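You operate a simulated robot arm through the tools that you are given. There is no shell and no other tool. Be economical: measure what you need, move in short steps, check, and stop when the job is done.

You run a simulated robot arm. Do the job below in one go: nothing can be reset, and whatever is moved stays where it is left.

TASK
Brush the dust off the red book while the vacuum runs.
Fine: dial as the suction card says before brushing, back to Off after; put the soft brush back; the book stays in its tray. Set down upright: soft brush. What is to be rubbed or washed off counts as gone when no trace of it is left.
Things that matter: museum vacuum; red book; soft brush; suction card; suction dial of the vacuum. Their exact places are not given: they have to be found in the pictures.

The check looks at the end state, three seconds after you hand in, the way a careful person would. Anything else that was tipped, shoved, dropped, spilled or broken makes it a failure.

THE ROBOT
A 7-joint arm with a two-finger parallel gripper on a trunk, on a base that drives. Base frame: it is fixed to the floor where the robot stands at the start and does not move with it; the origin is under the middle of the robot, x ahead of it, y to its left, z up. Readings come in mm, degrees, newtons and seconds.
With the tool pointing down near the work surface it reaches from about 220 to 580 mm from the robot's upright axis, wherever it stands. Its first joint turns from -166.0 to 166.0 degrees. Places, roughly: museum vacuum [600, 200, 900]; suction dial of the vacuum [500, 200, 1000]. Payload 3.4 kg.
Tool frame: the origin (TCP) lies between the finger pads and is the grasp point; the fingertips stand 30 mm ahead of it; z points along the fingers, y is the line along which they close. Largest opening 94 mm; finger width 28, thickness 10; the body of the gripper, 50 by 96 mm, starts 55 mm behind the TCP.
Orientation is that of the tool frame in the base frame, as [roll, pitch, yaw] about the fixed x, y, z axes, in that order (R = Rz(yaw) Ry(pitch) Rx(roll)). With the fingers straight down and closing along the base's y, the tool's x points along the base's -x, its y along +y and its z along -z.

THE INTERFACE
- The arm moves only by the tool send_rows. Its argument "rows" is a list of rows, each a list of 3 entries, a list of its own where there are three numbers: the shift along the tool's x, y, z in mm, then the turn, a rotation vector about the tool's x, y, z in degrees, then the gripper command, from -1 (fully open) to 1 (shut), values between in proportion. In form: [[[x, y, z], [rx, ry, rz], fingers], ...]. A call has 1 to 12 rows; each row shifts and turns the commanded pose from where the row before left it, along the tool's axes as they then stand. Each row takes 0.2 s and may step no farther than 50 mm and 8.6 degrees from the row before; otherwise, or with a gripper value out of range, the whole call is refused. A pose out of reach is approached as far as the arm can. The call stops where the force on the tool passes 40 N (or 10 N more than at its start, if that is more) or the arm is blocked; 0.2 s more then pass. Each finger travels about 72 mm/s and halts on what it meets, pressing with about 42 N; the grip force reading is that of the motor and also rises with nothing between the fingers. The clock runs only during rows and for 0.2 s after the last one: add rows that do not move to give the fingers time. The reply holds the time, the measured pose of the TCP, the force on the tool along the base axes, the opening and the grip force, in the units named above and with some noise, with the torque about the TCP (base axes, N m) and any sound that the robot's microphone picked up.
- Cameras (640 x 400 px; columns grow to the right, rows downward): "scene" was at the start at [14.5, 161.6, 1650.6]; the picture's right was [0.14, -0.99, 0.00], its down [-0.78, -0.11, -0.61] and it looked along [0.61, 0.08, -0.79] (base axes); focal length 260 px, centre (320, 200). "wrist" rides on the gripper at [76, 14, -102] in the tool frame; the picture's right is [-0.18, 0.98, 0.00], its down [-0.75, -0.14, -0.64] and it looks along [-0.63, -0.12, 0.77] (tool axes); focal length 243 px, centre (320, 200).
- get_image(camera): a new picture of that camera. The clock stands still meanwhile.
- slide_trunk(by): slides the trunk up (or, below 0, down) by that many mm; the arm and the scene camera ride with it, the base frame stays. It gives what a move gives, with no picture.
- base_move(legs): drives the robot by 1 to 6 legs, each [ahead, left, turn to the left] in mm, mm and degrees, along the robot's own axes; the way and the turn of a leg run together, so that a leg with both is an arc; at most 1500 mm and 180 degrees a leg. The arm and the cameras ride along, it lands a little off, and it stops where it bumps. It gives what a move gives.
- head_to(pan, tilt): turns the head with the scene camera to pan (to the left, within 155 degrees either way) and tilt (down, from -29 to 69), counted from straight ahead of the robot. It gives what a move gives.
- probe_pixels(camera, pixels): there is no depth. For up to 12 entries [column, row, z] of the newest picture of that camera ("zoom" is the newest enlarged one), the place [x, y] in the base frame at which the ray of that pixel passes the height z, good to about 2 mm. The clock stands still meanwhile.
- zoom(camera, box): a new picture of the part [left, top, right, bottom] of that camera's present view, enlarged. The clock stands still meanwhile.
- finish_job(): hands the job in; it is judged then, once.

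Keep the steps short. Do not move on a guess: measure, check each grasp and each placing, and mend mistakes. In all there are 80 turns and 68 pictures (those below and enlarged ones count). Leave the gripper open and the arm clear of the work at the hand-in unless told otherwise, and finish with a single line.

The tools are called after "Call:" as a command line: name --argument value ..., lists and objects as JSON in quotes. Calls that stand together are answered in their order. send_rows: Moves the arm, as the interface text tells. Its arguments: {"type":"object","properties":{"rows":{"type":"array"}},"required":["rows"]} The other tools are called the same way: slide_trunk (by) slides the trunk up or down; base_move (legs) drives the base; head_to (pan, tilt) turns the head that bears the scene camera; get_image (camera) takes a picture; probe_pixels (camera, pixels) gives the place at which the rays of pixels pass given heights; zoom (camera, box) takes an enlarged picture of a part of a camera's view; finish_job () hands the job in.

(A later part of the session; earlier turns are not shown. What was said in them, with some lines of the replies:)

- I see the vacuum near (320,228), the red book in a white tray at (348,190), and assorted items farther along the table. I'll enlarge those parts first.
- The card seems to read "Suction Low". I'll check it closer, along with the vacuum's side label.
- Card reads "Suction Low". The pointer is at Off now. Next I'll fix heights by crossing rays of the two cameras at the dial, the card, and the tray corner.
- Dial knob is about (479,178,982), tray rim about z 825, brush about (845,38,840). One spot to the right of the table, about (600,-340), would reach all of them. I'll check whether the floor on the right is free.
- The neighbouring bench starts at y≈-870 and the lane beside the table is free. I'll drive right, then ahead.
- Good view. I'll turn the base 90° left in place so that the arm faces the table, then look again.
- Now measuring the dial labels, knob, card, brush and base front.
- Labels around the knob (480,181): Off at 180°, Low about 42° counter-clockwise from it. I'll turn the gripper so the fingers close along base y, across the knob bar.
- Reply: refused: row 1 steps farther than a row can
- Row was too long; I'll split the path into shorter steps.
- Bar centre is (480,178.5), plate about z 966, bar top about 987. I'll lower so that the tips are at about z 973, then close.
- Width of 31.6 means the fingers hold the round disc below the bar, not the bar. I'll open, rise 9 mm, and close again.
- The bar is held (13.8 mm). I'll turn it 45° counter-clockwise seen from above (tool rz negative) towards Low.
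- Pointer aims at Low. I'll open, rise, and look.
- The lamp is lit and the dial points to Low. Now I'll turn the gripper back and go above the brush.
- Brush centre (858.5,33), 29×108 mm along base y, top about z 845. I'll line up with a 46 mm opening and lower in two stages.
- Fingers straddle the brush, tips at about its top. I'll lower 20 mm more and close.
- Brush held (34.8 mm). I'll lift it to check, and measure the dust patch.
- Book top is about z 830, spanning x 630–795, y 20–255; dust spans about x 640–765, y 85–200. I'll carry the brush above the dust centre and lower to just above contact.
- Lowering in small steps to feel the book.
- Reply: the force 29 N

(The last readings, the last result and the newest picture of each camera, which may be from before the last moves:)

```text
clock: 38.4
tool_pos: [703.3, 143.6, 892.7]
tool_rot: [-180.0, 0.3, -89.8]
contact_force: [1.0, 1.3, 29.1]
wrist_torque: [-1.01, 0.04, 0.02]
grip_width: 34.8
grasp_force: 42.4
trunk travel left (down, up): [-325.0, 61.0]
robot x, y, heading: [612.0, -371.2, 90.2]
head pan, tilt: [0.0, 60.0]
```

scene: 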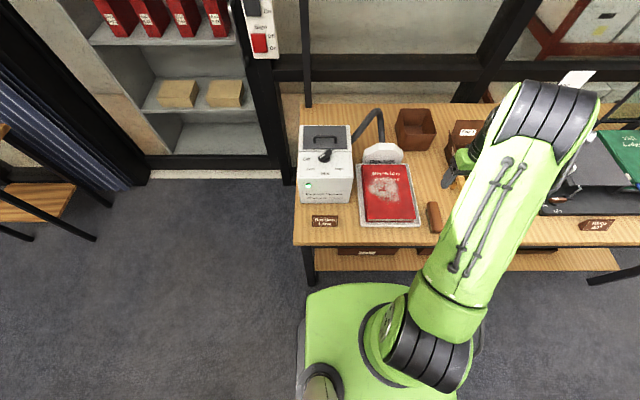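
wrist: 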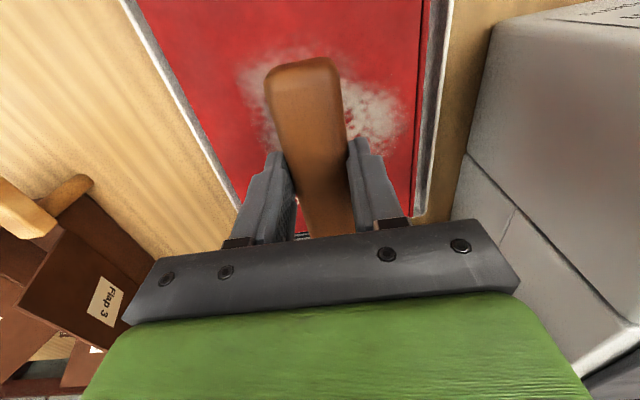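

Contact at TCP z≈892. I'll back off to a light pressure, then sweep slowly toward -x and back.

Call:
send_rows --rows '[[[0, 0, -1.7], [0, 0, 0], 0.8], [[0, 10, 0], [0, 0, 0], 0.8], [[0, 10, 0], [0, 0, 0], 0.8], [[0, 10, 0], [0, 0, 0], 0.8], [[0, 10, 0], [0, 0, 0], 0.8], [[0, 10, 0], [0, 0, 0], 0.8], [[0, 0, 0], [0, 0, 0], 0.8]]'

Call:
get_image --camera "wrist"

```text
clock: 40.0
tool_pos: [653.3, 143.5, 892.2]
tool_rot: [180.0, 0.1, -89.9]
contact_force: [9.9, 0.0, 19.3]
wrist_torque: [0.4, -0.46, -0.15]
grip_width: 34.9
grasp_force: 41.8
trunk travel left (down, up): [-325.0, 61.0]
robot x, y, heading: [617.6, -371.6, 90.2]
head pan, tilt: [0.0, 60.0]
```

```text
30 pictures are left
```

wrist: 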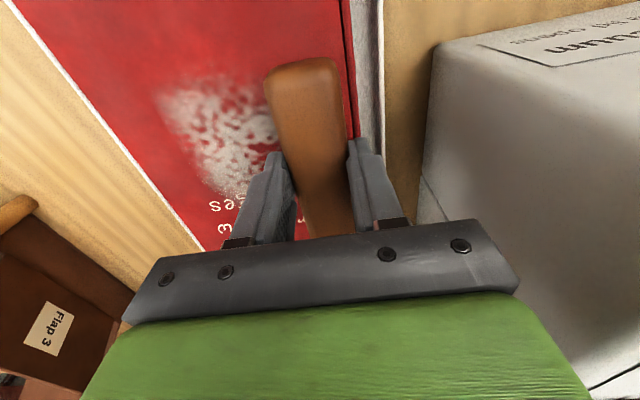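

Friction is about 10 N; I'll lighten by 0.8 mm and sweep to +x.

Call:
send_rows --rows '[[[0, -3, -0.8], [0, 0, 0], 0.8], [[0, -10, 0], [0, 0, 0], 0.8], [[0, -10, 0], [0, 0, 0], 0.8], [[0, -10, 0], [0, 0, 0], 0.8], [[0, -10, 0], [0, 0, 0], 0.8], [[0, -10, 0], [0, 0, 0], 0.8], [[0, -10, 0], [0, 0, 0], 0.8], [[0, -10, 0], [0, 0, 0], 0.8], [[0, -10, 0], [0, 0, 0], 0.8], [[0, -10, 0], [0, 0, 0], 0.8], [[0, -9, 0], [0, 0, 0], 0.8]]'

Call:
get_image --camera "wrist"

```text
clock: 42.4
tool_pos: [755.1, 145.3, 891.8]
tool_rot: [-179.8, -0.1, -89.9]
contact_force: [-3.0, -0.1, 7.1]
wrist_torque: [0.0, 0.18, 0.03]
grip_width: 34.9
grasp_force: 42.1
trunk travel left (down, up): [-325.0, 61.0]
robot x, y, heading: [616.0, -369.0, 90.4]
head pan, tilt: [0.0, 60.0]
```

```text
29 pictures are left
```

wrist: 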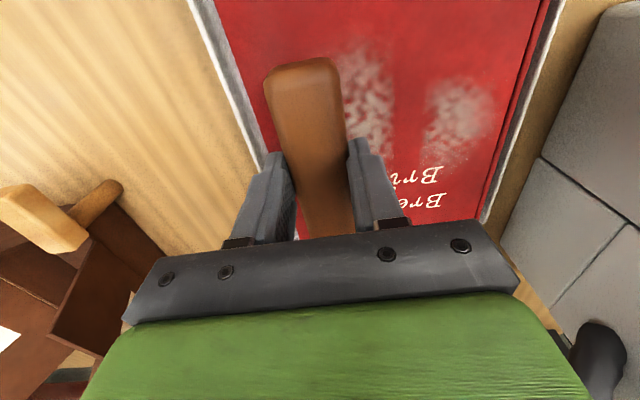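

Dust is wearing away; the middle band is already clean. More strokes with slightly more pressure.

Call:
send_rows --rows '[[[0, 9, 0.3], [0, 0, 0], 0.8], [[0, 10, 0], [0, 0, 0], 0.8], [[0, 10, 0], [0, 0, 0], 0.8], [[0, 10, 0], [0, 0, 0], 0.8], [[0, 10, 0], [0, 0, 0], 0.8], [[0, 10, 0], [0, 0, 0], 0.8], [[0, 10, 0], [0, 0, 0], 0.8], [[0, 10, 0], [0, 0, 0], 0.8], [[0, 10, 0], [0, 0, 0], 0.8], [[0, 10, 0], [0, 0, 0], 0.8], [[0, 5, 0], [0, 0, 0], 0.8]]'

Call:
send_rows --rows '[[[0, -5, 0], [0, 0, 0], 0.8], [[0, -10, 0], [0, 0, 0], 0.8], [[0, -10, 0], [0, 0, 0], 0.8], [[0, -10, 0], [0, 0, 0], 0.8], [[0, -10, 0], [0, 0, 0], 0.8], [[0, -10, 0], [0, 0, 0], 0.8], [[0, -10, 0], [0, 0, 0], 0.8], [[0, -10, 0], [0, 0, 0], 0.8], [[0, -10, 0], [0, 0, 0], 0.8], [[0, -10, 0], [0, 0, 0], 0.8], [[0, -10, 0], [0, 0, 0], 0.8], [[0, -5, 0], [0, 0, 0], 0.8]]'

Call:
get_image --camera "wrist"

```text
clock: 44.8
tool_pos: [651.1, 145.3, 892.9]
tool_rot: [-180.0, 0.1, -90.1]
contact_force: [4.1, -0.5, 5.6]
wrist_torque: [0.22, -0.14, -0.13]
grip_width: 35.0
grasp_force: 42.3
trunk travel left (down, up): [-325.0, 61.0]
robot x, y, heading: [612.7, -370.5, 90.0]
head pan, tilt: [0.0, 60.0]
```

```text
clock: 47.4
tool_pos: [759.2, 144.2, 891.3]
tool_rot: [180.0, 0.0, -89.9]
contact_force: [-3.5, -0.1, 6.5]
wrist_torque: [0.2, 0.17, 0.07]
grip_width: 35.0
grasp_force: 42.0
trunk travel left (down, up): [-325.0, 61.0]
robot x, y, heading: [613.6, -372.3, 89.9]
head pan, tilt: [0.0, 60.0]
```

```text
28 pictures are left
```

wrist: 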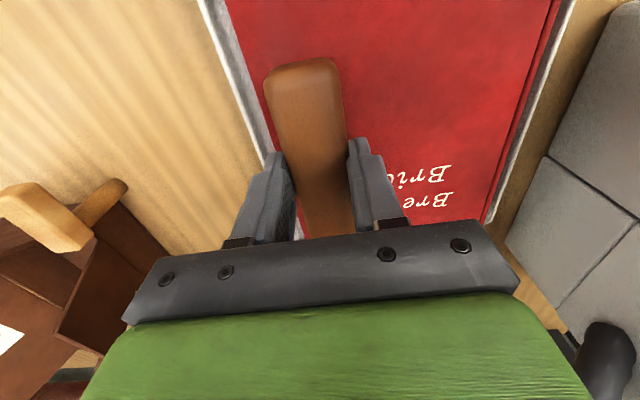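

Looks almost clean. I'll add passes with the brush shifted ±25 mm in y to catch the edges.

Call:
send_rows --rows '[[[-12, 5, 0], [0, 0, 0], 0.8], [[-12, 5, 0], [0, 0, 0], 0.8], [[0, 10, 0], [0, 0, 0], 0.8], [[0, 10, 0], [0, 0, 0], 0.8], [[0, 10, 0], [0, 0, 0], 0.8], [[0, 10, 0], [0, 0, 0], 0.8], [[0, 10, 0], [0, 0, 0], 0.8], [[0, 10, 0], [0, 0, 0], 0.8], [[0, 10, 0], [0, 0, 0], 0.8], [[0, 10, 0], [0, 0, 0], 0.8], [[0, 10, 0], [0, 0, 0], 0.8], [[0, 8, 0], [0, 0, 0], 0.8]]'

Call:
send_rows --rows '[[[16, 0, 0], [0, 0, 0], 0.8], [[16, 0, 0], [0, 0, 0], 0.8], [[16, -8, 0], [0, 0, 0], 0.8], [[0, -12, 0], [0, 0, 0], 0.8], [[0, -12, 0], [0, 0, 0], 0.8], [[0, -12, 0], [0, 0, 0], 0.8], [[0, -12, 0], [0, 0, 0], 0.8], [[0, -12, 0], [0, 0, 0], 0.8], [[0, -12, 0], [0, 0, 0], 0.8], [[0, -12, 0], [0, 0, 0], 0.8], [[0, -12, 0], [0, 0, 0], 0.8]]'

Call:
send_rows --rows '[[[0, 0, -5], [0, 0, 0], 0.8], [[0, 0, -40], [0, 0, 0], 0.8], [[12, -40, -25], [0, 0, 0], 0.8], [[12, -40, -20], [0, 0, 0], 0.8], [[12, -28, 0], [0, 0, 0], 0.8], [[12, 0, 0], [0, 0, 0], 0.8], [[12, 0, 0], [0, 0, 0], 0.8]]'

Call:
zoom --camera "wrist" --box '[340, 0, 620, 230]'

Call:
zoom --camera "scene" --box '[340, 140, 440, 240]'

```text
clock: 50.0
tool_pos: [653.8, 169.3, 890.7]
tool_rot: [180.0, 0.1, -90.0]
contact_force: [6.5, 1.2, 8.8]
wrist_torque: [-0.06, -0.24, 0.0]
grip_width: 34.7
grasp_force: 42.7
trunk travel left (down, up): [-325.0, 61.0]
robot x, y, heading: [614.3, -371.9, 90.0]
head pan, tilt: [0.0, 60.0]
```

```text
clock: 52.4
tool_pos: [757.9, 120.0, 891.9]
tool_rot: [-180.0, 0.0, -90.0]
contact_force: [-0.8, -1.7, 1.4]
wrist_torque: [0.07, 0.0, 0.04]
grip_width: 35.1
grasp_force: 42.2
trunk travel left (down, up): [-325.0, 61.0]
robot x, y, heading: [614.8, -366.9, 89.9]
head pan, tilt: [0.0, 60.0]
```

```text
clock: 54.0
tool_pos: [866.0, 60.1, 980.2]
tool_rot: [179.9, 0.0, -89.9]
contact_force: [0.6, 0.3, 0.4]
wrist_torque: [0.02, 0.0, -0.02]
grip_width: 34.8
grasp_force: 42.2
trunk travel left (down, up): [-325.0, 61.0]
robot x, y, heading: [614.8, -371.9, 89.9]
head pan, tilt: [0.0, 60.0]
```

```text
1.74 times, centred on (480, 115) of wrist
```

zoom: 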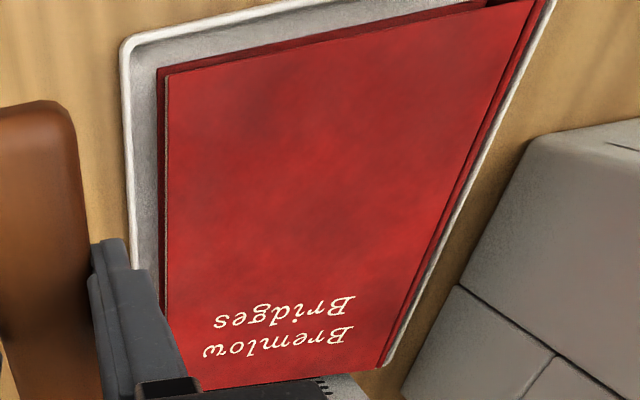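

```text
4.00 times, centred on (390, 190) of scene
```

zoom: 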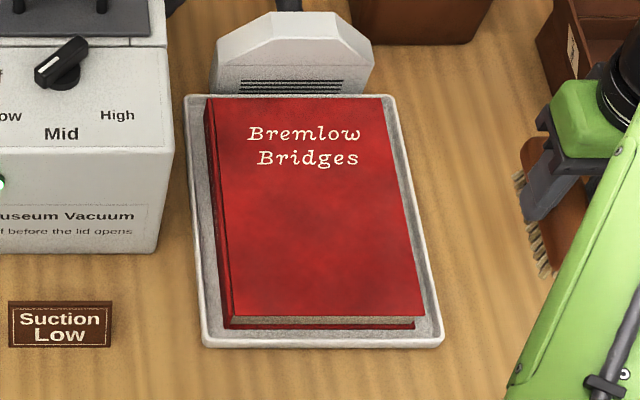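

The book is clean and still in its tray. I'll return the brush to where it stood: (858,32), TCP z 858.

Call:
send_rows --rows '[[[28, 8, 0], [0, 0, 0], 0.8], [[0, 0, 40], [0, 0, 0], 0.8], [[0, 0, 40], [0, 0, 0], 0.8], [[0, 0, 25], [0, 0, 0], 0.8], [[0, 0, 10], [0, 0, 0], 0.8], [[0, 0, 4], [0, 0, 0], 0.8], [[0, 0, 0], [0, 0, 0], 0.8]]'

```text
clock: 55.6
tool_pos: [858.4, 33.6, 861.8]
tool_rot: [180.0, 0.0, -89.8]
contact_force: [-0.4, -0.1, -0.9]
wrist_torque: [0.0, 0.03, -0.02]
grip_width: 34.7
grasp_force: 41.9
trunk travel left (down, up): [-325.0, 61.0]
robot x, y, heading: [613.4, -372.9, 90.4]
head pan, tilt: [0.0, 60.0]
```

Call:
send_rows --rows '[[[0, 0, 2], [0, 0, 0], 0.8], [[0, 0, 1], [0, 0, 0], 0.8], [[0, 0, 0], [0, 0, 0], 0.8]]'

```text
clock: 56.4
tool_pos: [857.6, 33.2, 858.8]
tool_rot: [180.0, 0.0, -89.9]
contact_force: [0.1, -0.1, -1.3]
wrist_torque: [0.0, 0.0, -0.01]
grip_width: 35.0
grasp_force: 42.2
trunk travel left (down, up): [-325.0, 61.0]
robot x, y, heading: [614.9, -367.5, 89.9]
head pan, tilt: [0.0, 60.0]
```

Call:
send_rows --rows '[[[0, 0, 1], [0, 0, 0], 0.8], [[0, 0, 0], [0, 0, 0], 0.8]]'

```text
clock: 57.0
tool_pos: [856.9, 32.7, 858.0]
tool_rot: [180.0, 0.0, -90.0]
contact_force: [-0.1, 0.8, 0.1]
wrist_torque: [0.01, 0.0, 0.02]
grip_width: 34.8
grasp_force: 42.1
trunk travel left (down, up): [-325.0, 61.0]
robot x, y, heading: [611.8, -370.5, 90.2]
head pan, tilt: [0.0, 60.0]
```

Call:
send_rows --rows '[[[0, 0, 0.8], [0, 0, 0], 0.8], [[0, 0, 0], [0, 0, 0], 0.8]]'

```text
clock: 57.6
tool_pos: [857.5, 33.5, 857.0]
tool_rot: [-179.9, 0.0, -89.9]
contact_force: [0.2, -0.5, 0.4]
wrist_torque: [-0.01, 0.01, 0.02]
grip_width: 35.1
grasp_force: 41.9
trunk travel left (down, up): [-325.0, 61.0]
robot x, y, heading: [616.4, -371.9, 90.0]
head pan, tilt: [0.0, 60.0]
```

Call:
send_rows --rows '[[[0, 0, 1], [0, 0, 0], 0.8], [[0, 0, 0], [0, 0, 0], 0.8]]'

```text
clock: 58.2
tool_pos: [857.6, 32.4, 857.4]
tool_rot: [-179.9, 0.1, -89.9]
contact_force: [0.4, -0.6, 9.1]
wrist_torque: [-0.36, 0.02, -0.04]
grip_width: 34.9
grasp_force: 42.3
trunk travel left (down, up): [-325.0, 61.0]
robot x, y, heading: [614.3, -370.2, 90.3]
head pan, tilt: [0.0, 60.0]
```

Contact at 9 N: the brush stands on the table. I'll release gently to 46 mm, rise straight up, and check.

Call:
send_rows --rows '[[[0, 0, -0.5], [0, 0, 0], 0.5], [[0, 0, 0], [0, 0, 0], 0.2], [[0, 0, 0], [0, 0, 0], 0.02], [[0, 0, 0], [0, 0, 0], 0.02], [[0, 0, -20], [0, 0, 0], 0.02], [[0, 0, -40], [0, 0, 0], 0.02], [[0, 0, -45], [0, 0, 0], 0.02], [[0, 0, -45], [0, 0, 0], 0.02], [[0, 0, -45], [0, 0, 0], 0.02]]'

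Call:
get_image --camera "wrist"

Call:
zoom --camera "scene" --box '[360, 140, 480, 240]'

```text
clock: 60.2
tool_pos: [857.6, 31.8, 1052.8]
tool_rot: [180.0, 0.0, -89.9]
contact_force: [-0.4, -0.1, 0.2]
wrist_torque: [0.0, 0.05, 0.03]
grip_width: 46.0
grasp_force: 0.1
trunk travel left (down, up): [-325.0, 61.0]
robot x, y, heading: [612.0, -369.5, 90.3]
head pan, tilt: [0.0, 60.0]
```

```text
25 pictures are left
```

wrist: 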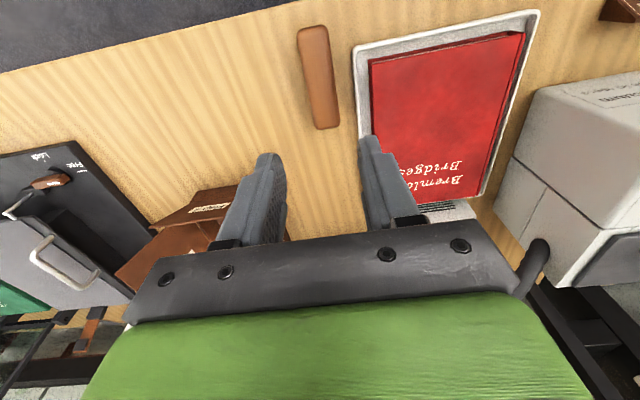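

```text
4.00 times, centred on (420, 190) of scene
```

zoom: 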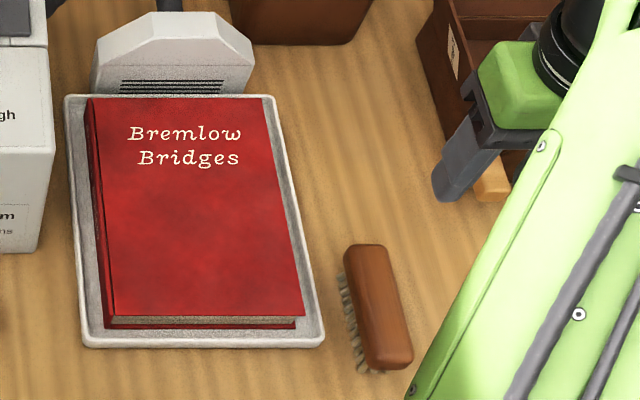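

The brush stands upright in its place. Now back to the dial: rise, travel, and turn 45°.

Call:
send_rows --rows '[[[0, 0, -40], [0, 0, 0], 0.1], [[0, 0, -40], [0, 0, 0], 0.1], [[-16, 42, 0], [0, 0, 0], 0.1], [[-16, 42, 0], [0, 0, 0], 0.1], [[-16, 42, 0], [0, 0, 0], 0.1], [[-16, 42, 0], [0, 0, 0], 0.1], [[-16, 42, 0], [0, 0, 0], 0.1], [[-16, 42, 0], [0, 0, 0], 0.1], [[-16, 42, 0], [0, 0, 0], 0.1], [[-16, 42, 0], [0, 0, 0], 0.1], [[-18, 41.5, 0], [0, 0, 0], 0.1]]'

Call:
send_rows --rows '[[[0, 0, 0], [0, 0, 7.5], 0.1], [[0, 0, 0], [0, 0, 7.5], 0.1], [[0, 0, 0], [0, 0, 7.5], 0.1], [[0, 0, 0], [0, 0, 7.5], 0.1], [[0, 0, 0], [0, 0, 7.5], 0.1], [[0, 0, 0], [0, 0, 7.5], 0.1], [[0, 0, 40], [0, 0, 0], 0.1], [[0, 0, 30], [0, 0, 0], 0.1], [[0, 0, 0], [0, 0, 0], 0.1]]'

Call:
get_image --camera "wrist"

```text
clock: 62.6
tool_pos: [476.0, 179.6, 1131.8]
tool_rot: [-179.8, -0.1, -89.9]
contact_force: [-0.5, -0.4, -0.7]
wrist_torque: [0.01, 0.0, 0.01]
grip_width: 42.3
grasp_force: 0.1
trunk travel left (down, up): [-325.0, 61.0]
robot x, y, heading: [612.1, -370.8, 90.4]
head pan, tilt: [0.0, 60.0]
```

```text
clock: 64.6
tool_pos: [479.8, 178.2, 1061.8]
tool_rot: [-180.0, 0.0, -135.0]
contact_force: [0.0, -0.1, -0.5]
wrist_torque: [-0.03, 0.01, 0.01]
grip_width: 42.3
grasp_force: 0.1
trunk travel left (down, up): [-325.0, 61.0]
robot x, y, heading: [613.1, -369.8, 90.1]
head pan, tilt: [0.0, 60.0]
```

```text
23 pictures are left
```

wrist: 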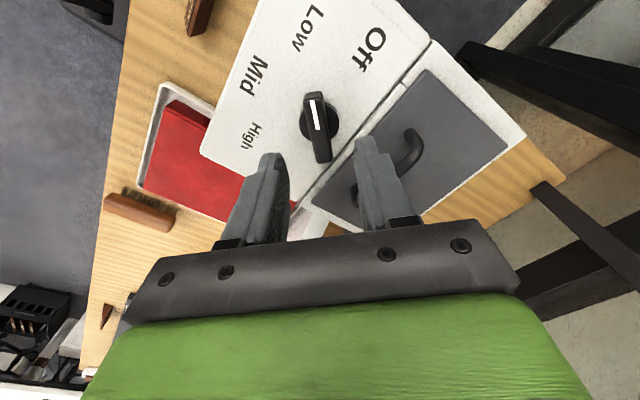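

Aligned with the bar. Lower to z 1012 and close.

Call:
send_rows --rows '[[[0, 0, 30], [0, 0, 0], 0.1], [[0, 0, 20], [0, 0, 0], 0.1], [[0, 0, 0], [0, 0, 0], 0.1], [[0, 0, 0], [0, 0, 0], 0.5], [[0, 0, 0], [0, 0, 0], 0.75], [[0, 0, 0], [0, 0, 0], 1], [[0, 0, 0], [0, 0, 0], 1]]'

Call:
zoom --camera "wrist" --box '[220, 0, 440, 240]'

```text
clock: 66.2
tool_pos: [479.9, 178.1, 1011.8]
tool_rot: [-179.9, 0.0, -135.0]
contact_force: [2.8, -4.3, -3.1]
wrist_torque: [0.12, -0.25, 0.0]
grip_width: 14.0
grasp_force: 45.2
trunk travel left (down, up): [-325.0, 61.0]
robot x, y, heading: [613.5, -370.0, 90.2]
head pan, tilt: [0.0, 60.0]
```

```text
1.67 times, centred on (330, 120) of wrist
```

zoom: 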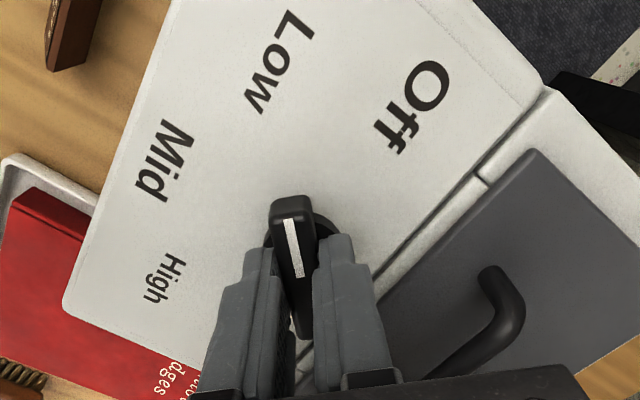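

Bar held at 14 mm. Turn back 45° clockwise to Off, release and rise.

Call:
send_rows --rows '[[[0, 0, 0], [0, 0, 7.5], 1], [[0, 0, 0], [0, 0, 7.5], 1], [[0, 0, 0], [0, 0, 7.5], 1], [[0, 0, 0], [0, 0, 7.5], 1], [[0, 0, 0], [0, 0, 7.5], 1], [[0, 0, 0], [0, 0, 7.5], 1], [[0, 0, 0], [0, 0, 0], 1], [[0, 0, 0], [0, 0, 0], 0.6], [[0, 0, 0], [0, 0, 0], 0.2], [[0, 0, 0], [0, 0, 0], 0.1]]'

Call:
send_rows --rows '[[[0, 0, -30], [0, 0, 0], 0.1], [[0, 0, -45], [0, 0, 0], 0.1], [[0, 0, -45], [0, 0, 0], 0.1], [[0, 0, -45], [0, 0, 0], -0.5], [[0, 0, -30], [0, 0, 0], -1], [[-40, -25, 0], [0, 0, 0], -1], [[-40, -25, 0], [0, 0, 0], -1], [[-40, -25, 0], [0, 0, 0], -1], [[0, -40, 0], [0, 0, 0], -1], [[0, -40, 0], [0, 0, 0], -1]]'

Call:
get_image --camera "scene"

Call:
zoom --camera "scene" --box '[290, 120, 440, 240]'

```text
clock: 68.4
tool_pos: [479.0, 179.0, 1013.3]
tool_rot: [180.0, 0.1, -179.9]
contact_force: [0.4, 0.2, -0.7]
wrist_torque: [-0.03, -0.01, 0.02]
grip_width: 42.2
grasp_force: 0.0
trunk travel left (down, up): [-325.0, 61.0]
robot x, y, heading: [612.4, -369.7, 90.1]
head pan, tilt: [0.0, 60.0]
```

```text
clock: 70.6
tool_pos: [600.0, 20.8, 1207.1]
tool_rot: [179.9, 0.0, -179.9]
contact_force: [0.7, -0.9, -0.9]
wrist_torque: [0.02, 0.01, 0.01]
grip_width: 94.0
grasp_force: 0.1
trunk travel left (down, up): [-325.0, 61.0]
robot x, y, heading: [617.1, -370.0, 90.0]
head pan, tilt: [0.0, 60.0]
```

```text
21 pictures are left
```

scene: 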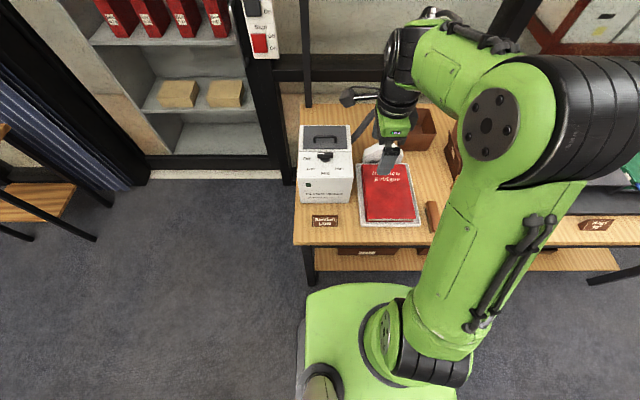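

```text
3.33 times, centred on (365, 180) of scene
```

zoom: 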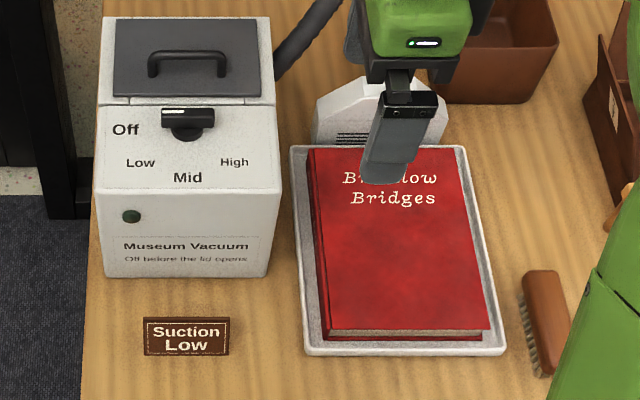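

Dial is at Off with the lamp dark. One last close look at the book for faint traces.

Call:
zoom --camera "scene" --box '[355, 160, 425, 225]'

Call:
get_image --camera "wrist"

```text
6.15 times, centred on (390, 192) of scene
```

zoom: 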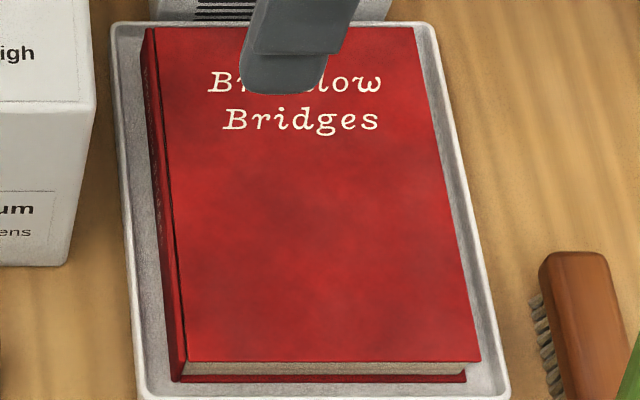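

```text
18 pictures are left
```

wrist: 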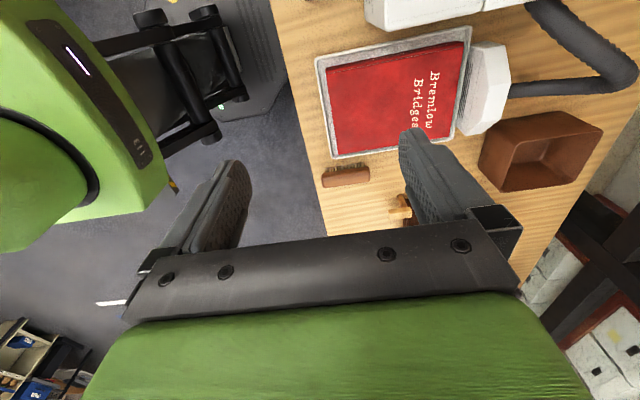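

No trace of dust is left, the brush is upright in its place, the dial is Off, and the gripper is open and clear. Handing in.

Call:
finish_job

```text
The job is handed in.
```

The red book was brushed clean with the vacuum on Low as the card says; the dial is back at Off, the soft brush stands upright in its place, and the book is still in its tray.
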